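You operate a simulated robot arm through the tools that you are given. There is no shell and no other tool. Be economical: measure what you need, move in short steps, check, and stop when the job is done.

Carry out the task below with a simulated robot arm. There is one attempt and no reset: what you move stays moved.

TASK
Fetch the spacer with the smallest size on its label from the top of the covered table and set it on top of the orange filler pad.

It is judged by the outcome, as a careful person would: the job done as asked, and still so three seconds after it is handed in. It fails if anything else is knocked over, pushed out of place, dropped, spilled or broken.

THE ROBOT
A 6-joint arm with a two-finger parallel gripper, fixed in place. Base frame: the origin is at the foot of the arm, x ahead of it, y to its left, z up; the work surface is at about z = 0. Units: mm, rad, N and s.
With the tool pointing down near the work surface it reaches from about 140 to 580 mm from the base axis. Its first joint turns from -1.152 to 1.152 rad. Payload 2.1 kg.
The TCP is the grasp point between the finger pads, 30 mm short of the fingertips. In the tool frame z runs along the fingers and y along their closing line. Largest opening 94 mm; finger width 28, thickness 10; the body of the gripper, 50 by 96 mm, starts 55 mm behind the TCP.
Orientation is that of the tool frame in the base frame, as a unit quaternion [x, y, z, w]. With the fingers straight down and closing along the base's y, the tool's x points along the base's -x, its y along +y and its z along -z.

THE INTERFACE
- The arm moves only by the tool move_arm. Its argument "plan" is a list of rows, each a list of 4 numbers: the shift along the tool's x, y, z in mm, then the turn about the tool's z in rad. In form: [[x, y, z, yaw], ...]. A call has 1 to 8 rows; each row shifts and turns the commanded pose from where the row before left it, along the tool's axes as they then stand. "gripper" is the opening in per cent of the stroke, from 0 (shut) to 100 (fully open), set as the call begins (left out, the last holds). A row lasts 0.2 s, in which the tool goes at most 50 mm and 0.15 rad; a call with a longer step from one row to the next is refused whole, and so is a gripper value outside its range. A pose out of reach is approached as far as the arm can. The call stops where the force on the tool passes 40 N (or 10 N more than at its start, if that is more) or the arm is blocked; 0.2 s more then pass. Each finger travels about 72 mm/s and halts on what it meets, pressing with about 26 N; the grip force reading is that of the motor and also rises with nothing between the fingers. The clock runs only during rows and for 0.2 s after the last one: add rows that do not move to give the fingers time. It gives the time, the measured TCP pose, the force on the tool (base axes), the opening and the grip force at its end, in the units of the frame above (readings bear some noise).
- Cameras (640 x 400 px; columns grow to the right, rows downward): "scene" is fixed at [38.6, -357.3, 494.4]; the picture's right is [0.90, -0.43, 0.00], its down [-0.20, -0.41, -0.89] and it looks along [0.38, 0.80, -0.46] (base axes); focal length 332 px, centre (320, 200). "wrist" rides on the gripper at [76, 14, -103] in the tool frame; the picture's right is [-0.18, 0.98, 0.00], its down [-0.75, -0.14, -0.64] and it looks along [-0.63, -0.12, 0.77] (tool axes); focal length 243 px, centre (320, 200). There is no depth. A picture from a camera that has moved, and an enlarged one, comes with that camera's place and axes in the base frame and with its lens.
- grab_frame(camera): a new picture of that camera. The clock stands still meanwhile.
- enlarge(camera, box): a new picture of the part [left, top, right, bottom] of that camera's present view, enlarged. The clock stands still meanwhile.
- hand_in(): hands the job in; it is judged then, once.

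Go step by step. Nothing tells you positions but the pictures and the camera data: compare them with the known pose of the tool, close in by small moves and look again before you grip or let go. The budget is 90 turns and 36 pictures, counting those below and the enlarged ones. Unless the task says otherwise, let go and move clear before handing in, and close with one line.

The tools are called after "Request:" as name(argument=value, ...) on one line, values as JSON. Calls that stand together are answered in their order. move_arm: Moves the arm, as the interface text tells. Its arguments: {"type":"object","properties":{"plan":{"type":"array","items":{"type":"array","items":{"type":"number"}}},"gripper":{"type":"number"}},"required":["plan"]} The other tools are called the same way: grab_frame (camera) takes a picture; enlarge (camera, box) takes an enlarged picture of a part of a camera's view; hand_in () hands the job in.

At the start:

```text
t: 0.0
eef_pos: [286.9, 204.6, 341.4]
orientation: [0.0, 1.0, 0.001, 0.002]
force: [0.2, 0.2, 0.1]
finger_gap: 94.0
grip_force: 0.1
```

scene: 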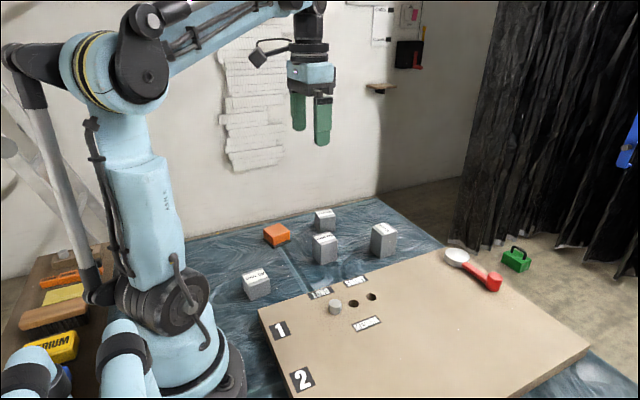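
wrist: 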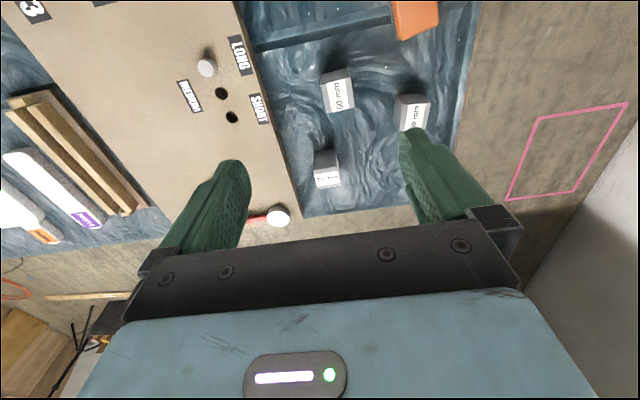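

I see four gray spacers with labels and an orange pad on the blue-covered table. I'll enlarge to read the labels.

Request:
enlarge(camera="scene", box=[230, 195, 410, 307])

Request:
enlarge(camera="wrist", box=[290, 50, 450, 200])

```text
3.56 times, centred on (320, 251) of scene
camera zoom: at [38.6, -357.3, 494.4], right [0.9, -0.43, 0.0], down [-0.2, -0.41, -0.89], along [0.38, 0.8, -0.46], focal length 1179 px, centre (320, 19)
```

zoom: 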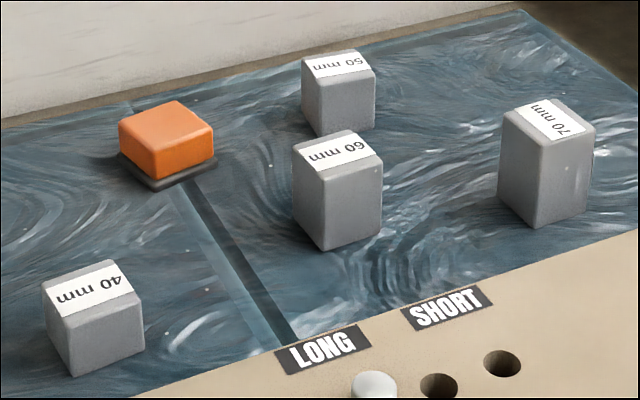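

```text
2.67 times, centred on (370, 125) of wrist
camera zoom: at [208.8, 218.6, 443.1], right [0.18, 0.98, 0.0], down [0.75, -0.14, 0.64], along [0.63, -0.12, -0.77], focal length 647 px, centre (187, 400)
```

zoom: 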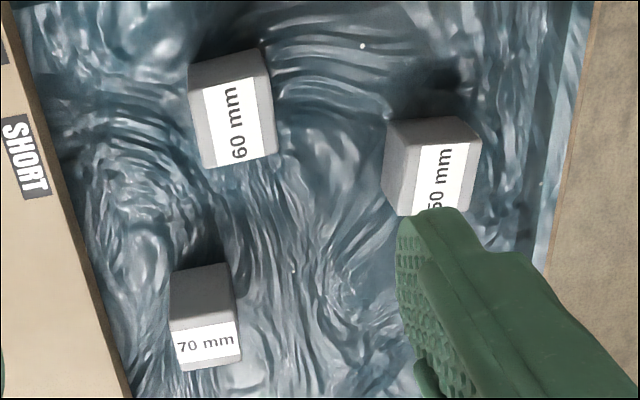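

The 40 mm spacer is the smallest, at roughly (149, 182). The orange pad is near (249, 350). I'll move above the spacer and look with the wrist camera.

Request:
move_arm(plan=[[27.6, -4.6, 24, 0], [27.6, -4.6, 24, 0], [27.6, -4.6, 24, 0], [27.6, -4.6, 24, 0], [27.6, -4.6, 24, 0], [0, 0, 0, 0]], gripper=100)

Request:
grab_frame(camera="wrist")

```text
t: 1.4
eef_pos: [148.0, 181.1, 220.0]
orientation: [0.0, 1.0, 0.001, 0.001]
force: [0.5, 0.3, 0.3]
finger_gap: 93.9
grip_force: 0.1
```

```text
31 pictures are left
camera wrist: at [71.2, 195.8, 321.8], right [0.18, 0.98, 0.0], down [0.75, -0.14, 0.64], along [0.63, -0.12, -0.77], focal length 243 px, centre (320, 200)
```

wrist: 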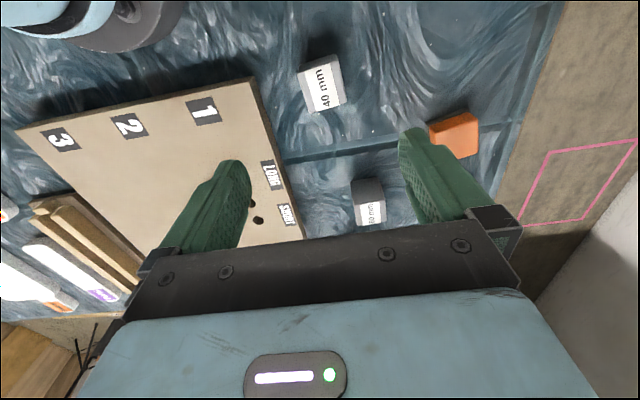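

Request:
enlarge(camera="wrist", box=[260, 30, 400, 130])

Request:
enlarge(camera="scene", box=[220, 210, 320, 310])

```text
4.00 times, centred on (330, 80) of wrist
camera zoom: at [71.2, 195.8, 321.8], right [0.18, 0.98, 0.0], down [0.75, -0.14, 0.64], along [0.63, -0.12, -0.77], focal length 970 px, centre (280, 680)
```

zoom: 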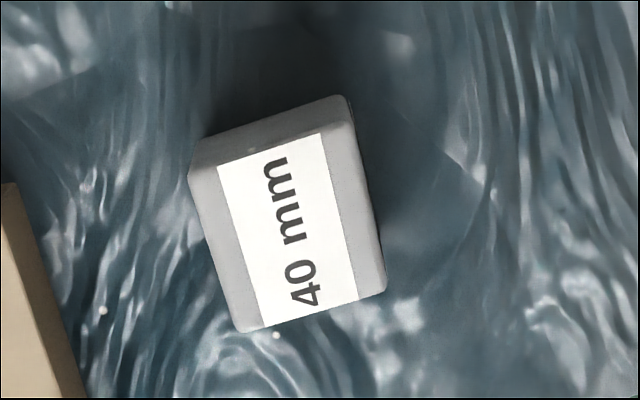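

```text
4.00 times, centred on (270, 260) of scene
camera zoom: at [38.6, -357.3, 494.4], right [0.9, -0.43, 0.0], down [-0.2, -0.41, -0.89], along [0.38, 0.8, -0.46], focal length 1326 px, centre (520, -40)
```

zoom: 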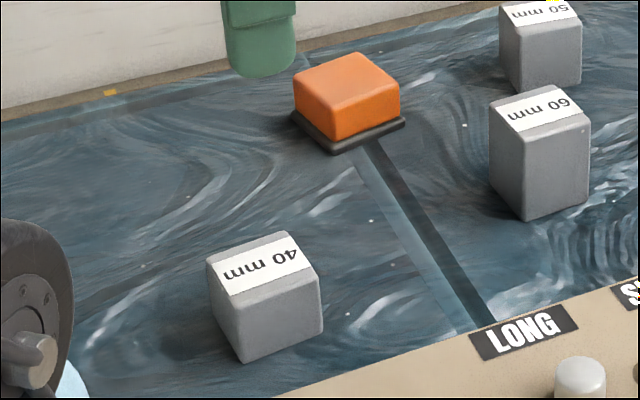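

The spacer is about 43 mm square, centred at (147, 184) and turned about 0.08 rad. I'll align with it and descend partway, with the opening reduced to stay clear of the board.

Request:
move_arm(plan=[[1, 3.2, 0, 0], [0, 0, 0, -0.08], [0, 0, 40, 0], [0, 0, 40, 0], [0, 0, 40, 0], [0, 0, 0, 0]], gripper=80)

Request:
grab_frame(camera="scene")

Request:
grab_frame(camera="wrist")

```text
t: 2.8
eef_pos: [148.3, 184.0, 100.8]
orientation: [-0.04, 0.999, 0.001, 0.001]
force: [0.1, -0.7, -0.6]
finger_gap: 75.1
grip_force: 0.0
```

```text
28 pictures are left
```

scene: 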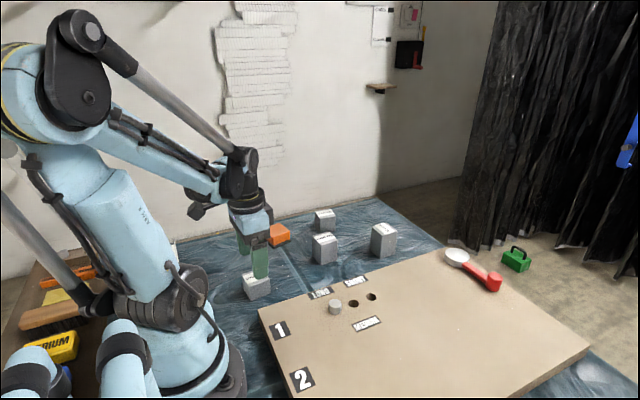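

```text
27 pictures are left
camera wrist: at [69.9, 191.6, 202.3], right [0.1, 0.99, 0.0], down [0.76, -0.08, 0.64], along [0.64, -0.06, -0.77], focal length 243 px, centre (320, 200)
```

wrist: 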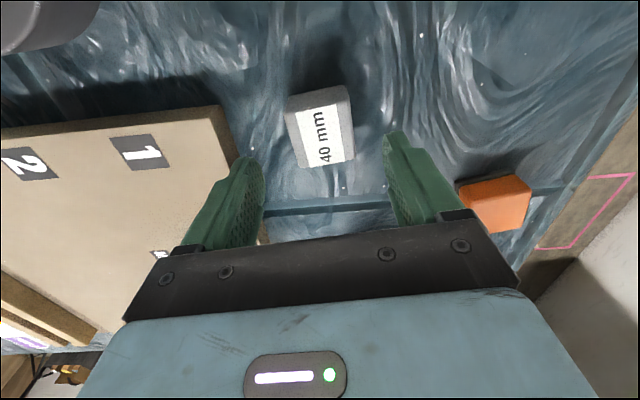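

Request:
enlarge(camera="wrist", box=[240, 70, 420, 190])

```text
3.33 times, centred on (330, 130) of wrist
camera zoom: at [69.9, 191.6, 202.3], right [0.1, 0.99, 0.0], down [0.76, -0.08, 0.64], along [0.64, -0.06, -0.77], focal length 809 px, centre (287, 433)
```

zoom: 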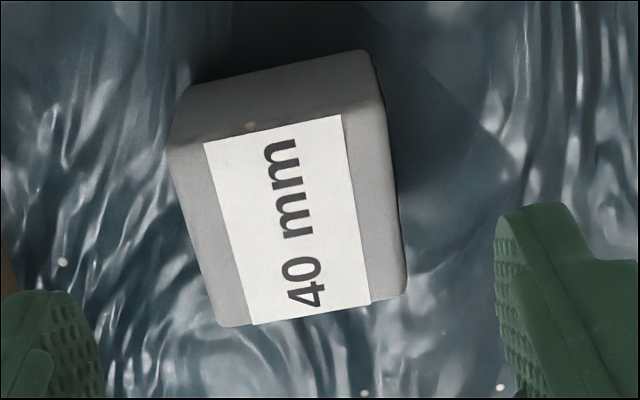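

The centre is confirmed at about (147, 186). I'll descend and check.

Request:
move_arm(plan=[[0.8, 1.8, 0, 0], [0, 0, 30, 0], [0, 0, 20, 0], [0, 0, 15, 0], [0, 0, 0, 0]])

Request:
grab_frame(camera="wrist")

Request:
enlarge(camera="scene", box=[200, 220, 320, 310])

```text
t: 4.0
eef_pos: [148.3, 187.1, 35.8]
orientation: [-0.041, 0.999, 0.001, 0.001]
force: [-0.4, 0.6, -0.6]
finger_gap: 75.2
grip_force: 0.1
```

```text
25 pictures are left
camera wrist: at [70.0, 195.2, 137.9], right [0.1, 0.99, 0.0], down [0.76, -0.08, 0.64], along [0.64, -0.07, -0.77], focal length 243 px, centre (320, 200)
```

wrist: 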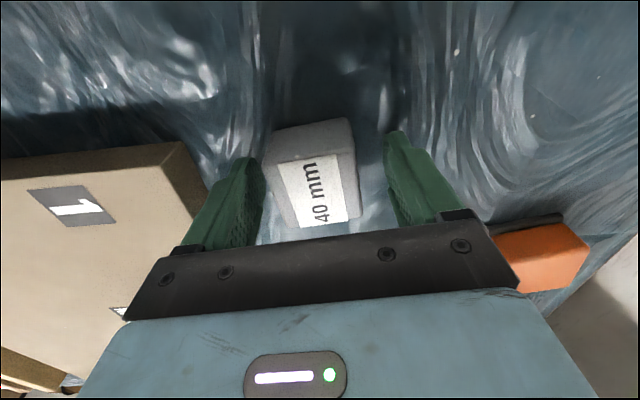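

```text
4.44 times, centred on (260, 265) of scene
camera zoom: at [38.6, -357.3, 494.4], right [0.9, -0.43, 0.0], down [-0.2, -0.41, -0.89], along [0.38, 0.8, -0.46], focal length 1474 px, centre (587, -89)
```

zoom: 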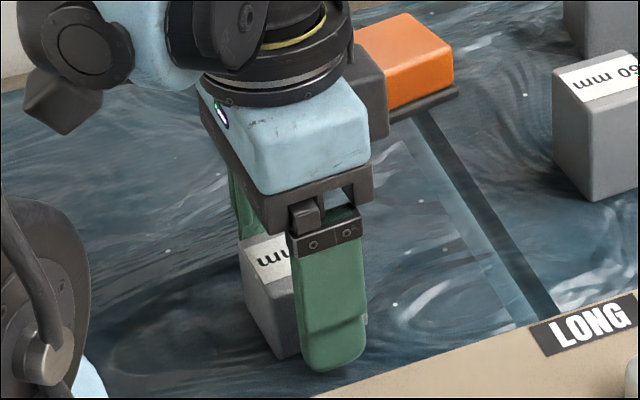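

The fingers straddle the spacer, so I'll close on it.

Request:
move_arm(plan=[[0, 0, 0, 0], [0, 0, 0, 0], [0, 0, 0, 0], [0, 0, 0, 0]], gripper=0)

```text
t: 5.0
eef_pos: [148.7, 187.6, 35.3]
orientation: [-0.041, 0.999, 0.001, 0.0]
force: [0.3, -0.6, -0.3]
finger_gap: 49.7
grip_force: 26.1
```

It gripped with a 49.7 mm gap. I'll lift gently and look.

Request:
move_arm(plan=[[0, 0, -20, 0], [0, 0, -40, 0], [0, 0, -45, 0], [0, 0, -45, 0], [0, 0, 0, 0]])

Request:
grab_frame(camera="wrist")

Request:
enlarge(camera="scene", box=[200, 160, 320, 310])

```text
t: 6.2
eef_pos: [145.2, 188.0, 185.4]
orientation: [-0.04, 0.999, 0.001, 0.0]
force: [0.0, -0.7, -0.8]
finger_gap: 49.4
grip_force: 26.1
```

```text
23 pictures are left
camera wrist: at [67.1, 196.3, 287.8], right [0.1, 0.99, 0.0], down [0.76, -0.08, 0.64], along [0.64, -0.06, -0.77], focal length 243 px, centre (320, 200)
```

wrist: 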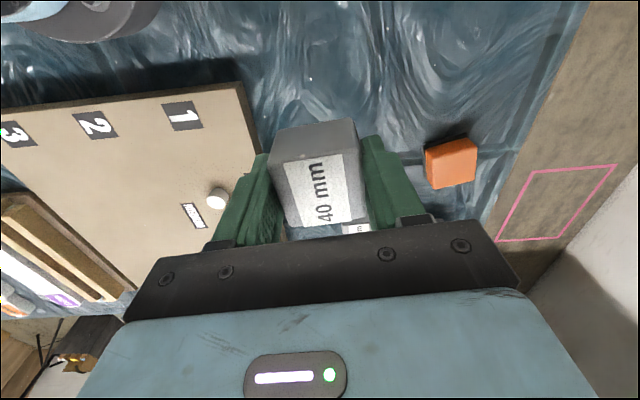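

```text
2.67 times, centred on (260, 235) of scene
camera zoom: at [38.6, -357.3, 494.4], right [0.9, -0.43, 0.0], down [-0.2, -0.41, -0.89], along [0.38, 0.8, -0.46], focal length 884 px, centre (480, 107)
```

zoom: 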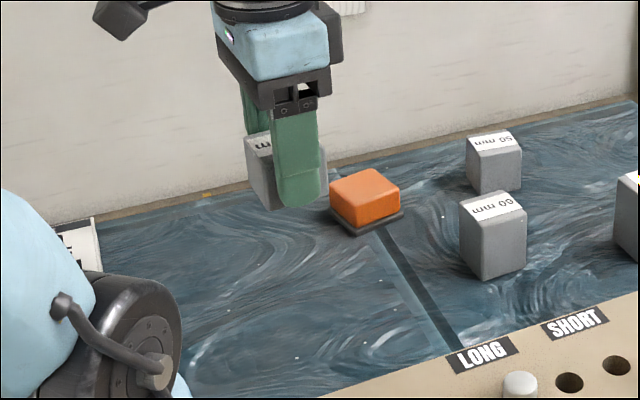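

The spacer is held. Next I'll measure the pad closely.

Request:
enlarge(camera="wrist", box=[405, 115, 501, 205])

Request:
enlarge(camera="scene", box=[255, 215, 303, 255])

```text
4.44 times, centred on (453, 160) of wrist
camera zoom: at [67.1, 196.3, 287.8], right [0.1, 0.99, 0.0], down [0.76, -0.08, 0.64], along [0.64, -0.06, -0.77], focal length 1078 px, centre (-271, 378)
```

zoom: 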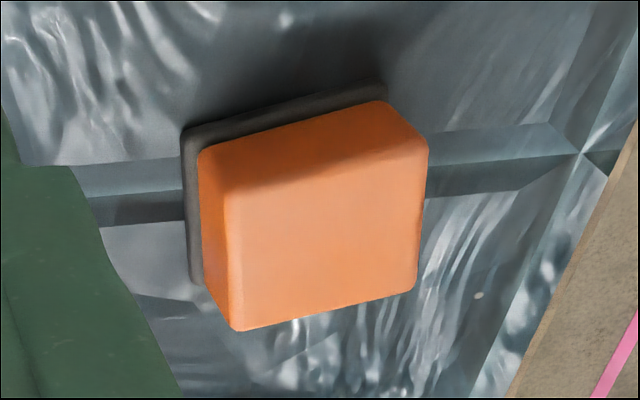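

```text
10.00 times, centred on (279, 235) of scene
camera zoom: at [38.6, -357.3, 494.4], right [0.9, -0.43, 0.0], down [-0.2, -0.41, -0.89], along [0.38, 0.8, -0.46], focal length 3315 px, centre (730, -150)
```

zoom: 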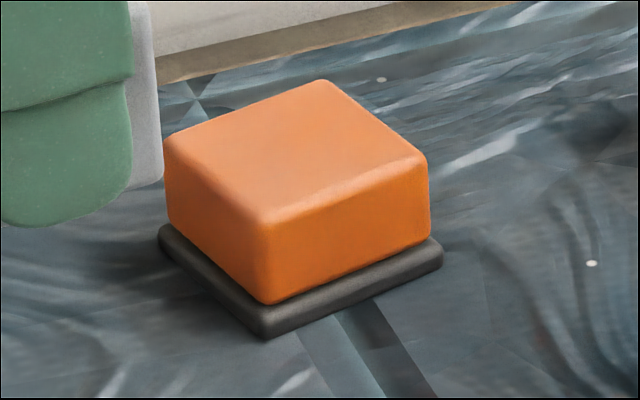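

The pad top is at z≈32, centred at about (248, 345) and turned about 0.22 rad. I'll carry the spacer over it and stay high.

Request:
move_arm(plan=[[-23.2, 29.6, 0, 0], [-23.2, 29.6, 0, 0], [-23.2, 29.6, 0, 0], [-23.2, 29.6, 0, 0], [-23.2, 29.6, 0, 0], [0, 0, 0, -0.14], [0, 0, 0, 0]])

```text
t: 7.8
eef_pos: [252.3, 341.5, 184.9]
orientation: [-0.112, 0.994, 0.002, 0.001]
force: [-0.3, 0.4, -0.4]
finger_gap: 49.6
grip_force: 25.8
```

Now a small correction, then part of the descent.

Request:
move_arm(plan=[[2.5, 4.1, 0, 0], [0, 0, 30, 0], [0, 0, 30, 0], [0, 0, 25, 0], [0, 0, 0, 0]])

Request:
enlarge(camera="scene", box=[230, 170, 330, 260])

Request:
grab_frame(camera="wrist")

```text
t: 9.0
eef_pos: [247.9, 345.8, 98.4]
orientation: [-0.11, 0.994, 0.001, 0.001]
force: [0.2, -0.2, -0.1]
finger_gap: 49.9
grip_force: 26.0
```

```text
4.44 times, centred on (280, 215) of scene
camera zoom: at [38.6, -357.3, 494.4], right [0.9, -0.43, 0.0], down [-0.2, -0.41, -0.89], along [0.38, 0.8, -0.46], focal length 1474 px, centre (498, 133)
```

zoom: 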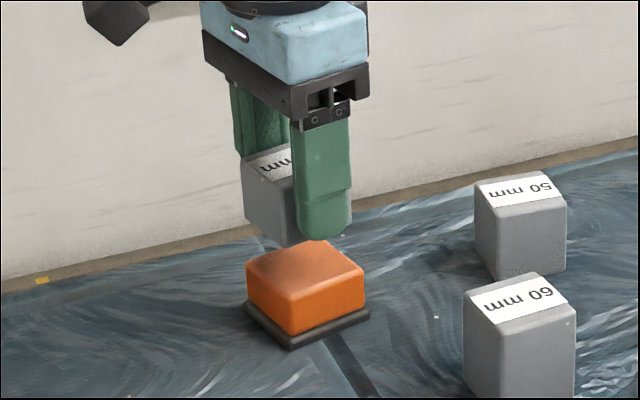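

```text
18 pictures are left
camera wrist: at [168.5, 343.6, 201.1], right [-0.04, 1.0, 0.0], down [0.76, 0.03, 0.64], along [0.64, 0.02, -0.77], focal length 243 px, centre (320, 200)
```

wrist: 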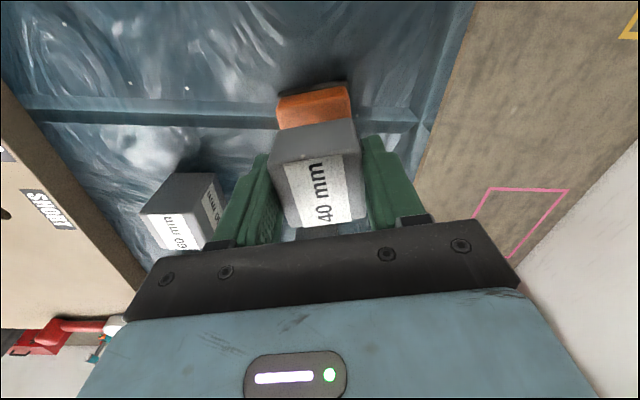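

It is aligned over the pad, so I'll lower to just above contact and check.

Request:
move_arm(plan=[[0, 0, 15, 0], [0, 0, 10, 0], [0, 0, 0, 0]])

Request:
enlarge(camera="scene", box=[245, 190, 315, 260])

Request:
enlarge(camera="wrist", box=[250, 60, 400, 240])

```text
t: 9.8
eef_pos: [248.0, 347.6, 75.1]
orientation: [-0.111, 0.994, 0.002, 0.0]
force: [0.0, -1.0, -1.2]
finger_gap: 49.5
grip_force: 25.9
```

```text
5.71 times, centred on (280, 225) of scene
camera zoom: at [38.6, -357.3, 494.4], right [0.9, -0.43, 0.0], down [-0.2, -0.41, -0.89], along [0.38, 0.8, -0.46], focal length 1894 px, centre (549, 57)
```

zoom: 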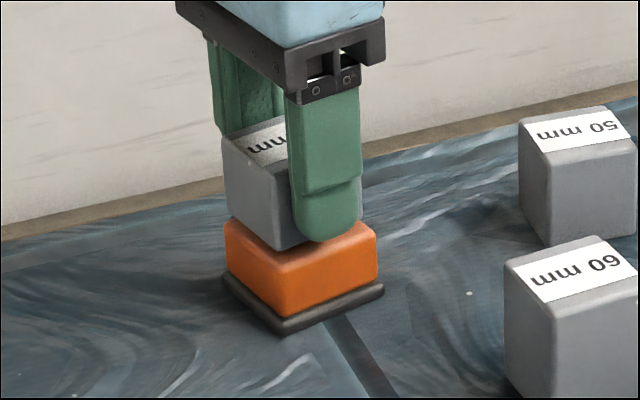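

```text
2.22 times, centred on (325, 150) of wrist
camera zoom: at [168.5, 343.9, 177.5], right [-0.04, 1.0, 0.0], down [0.76, 0.03, 0.64], along [0.64, 0.02, -0.77], focal length 539 px, centre (309, 311)
```

zoom: 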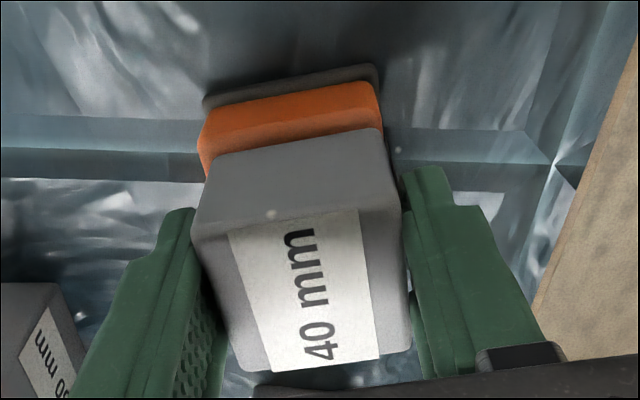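

Well aligned. I'll lower gently in small steps until contact.

Request:
move_arm(plan=[[0, -1, 2, 0], [0, 0, 1.5, 0], [0, 0, 1, 0], [0, 0, 0, 0]])

Request:
enlarge(camera="scene", box=[255, 200, 305, 255])

```text
t: 10.8
eef_pos: [247.4, 345.8, 71.0]
orientation: [-0.109, 0.994, 0.0, 0.002]
force: [1.2, -2.8, 11.6]
finger_gap: 49.7
grip_force: 26.2
```

```text
7.27 times, centred on (280, 228) of scene
camera zoom: at [38.6, -357.3, 494.3], right [0.9, -0.43, 0.0], down [-0.2, -0.41, -0.89], along [0.38, 0.8, -0.46], focal length 2411 px, centre (611, 0)
```

zoom: 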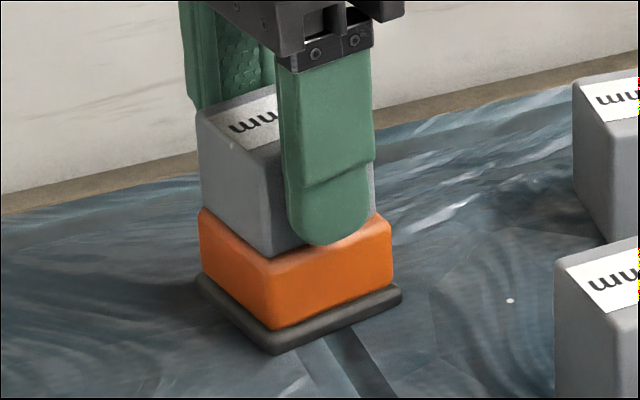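

It is in contact at 11.6 N and seated squarely. I'll open the gripper.

Request:
move_arm(plan=[[0, 0, -0.5, 0], [0, 0, 0, 0], [0, 0, 0, 0], [0, 0, 0, 0]], gripper=85)

Request:
enlarge(camera="scene", box=[245, 190, 315, 260])

```text
t: 11.8
eef_pos: [247.5, 346.6, 72.4]
orientation: [-0.11, 0.994, 0.001, 0.002]
force: [0.3, 0.2, 0.3]
finger_gap: 79.9
grip_force: 0.0
```

```text
5.71 times, centred on (280, 225) of scene
camera zoom: at [38.6, -357.3, 494.4], right [0.9, -0.43, 0.0], down [-0.2, -0.41, -0.89], along [0.38, 0.8, -0.46], focal length 1894 px, centre (549, 57)
```

zoom: 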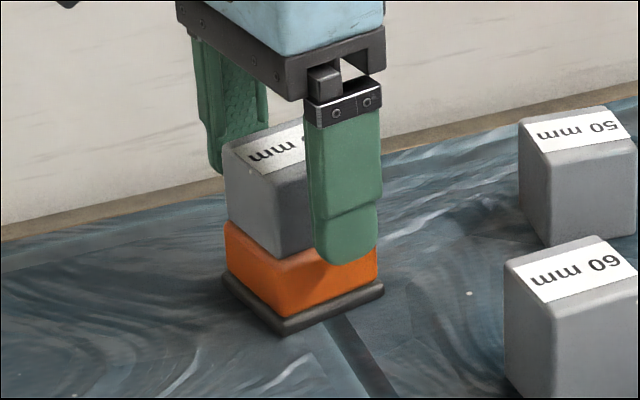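

The spacer is free and stable, so I'll raise straight up and clear.

Request:
move_arm(plan=[[0, 0, -20, 0], [0, 0, -40, 0], [0, 0, -45, 0], [0, 0, -45, 0], [0, 0, 0, 0]])

Request:
enlarge(camera="scene", box=[230, 170, 410, 290])

Request:
grab_frame(camera="wrist")

```text
t: 13.0
eef_pos: [245.0, 347.0, 222.6]
orientation: [-0.111, 0.994, 0.001, 0.001]
force: [0.9, -0.7, -1.1]
finger_gap: 80.0
grip_force: 0.0
```

```text
3.33 times, centred on (320, 230) of scene
camera zoom: at [38.6, -357.3, 494.4], right [0.9, -0.43, 0.0], down [-0.2, -0.41, -0.89], along [0.38, 0.8, -0.46], focal length 1105 px, centre (320, 100)
```

zoom: 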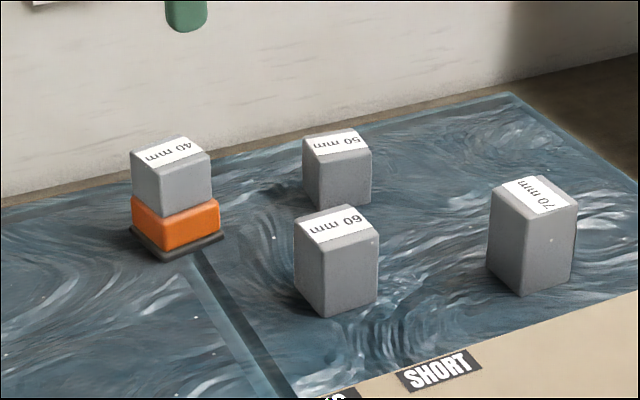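

```text
12 pictures are left
camera wrist: at [165.9, 344.3, 325.0], right [-0.04, 1.0, 0.0], down [0.76, 0.03, 0.64], along [0.64, 0.02, -0.77], focal length 243 px, centre (320, 200)
```

wrist: 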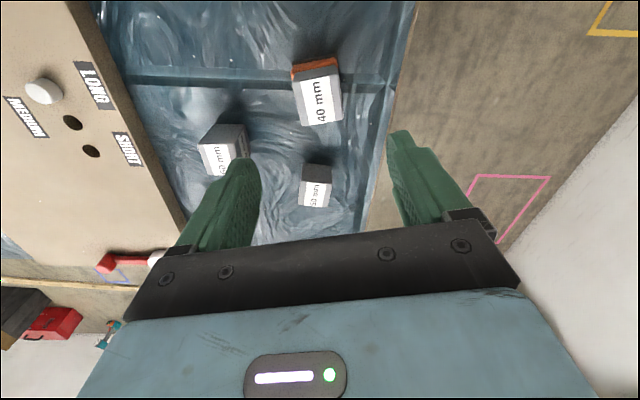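

The 40 mm spacer rests squarely on the orange pad, nothing else has moved, and the gripper is clear. I'm handing in.

Request:
hand_in()

```text
The job is handed in.
```

The 40 mm spacer, the smallest of the four on the covered table, is now on top of the orange filler pad; the arm is clear and nothing else was moved.
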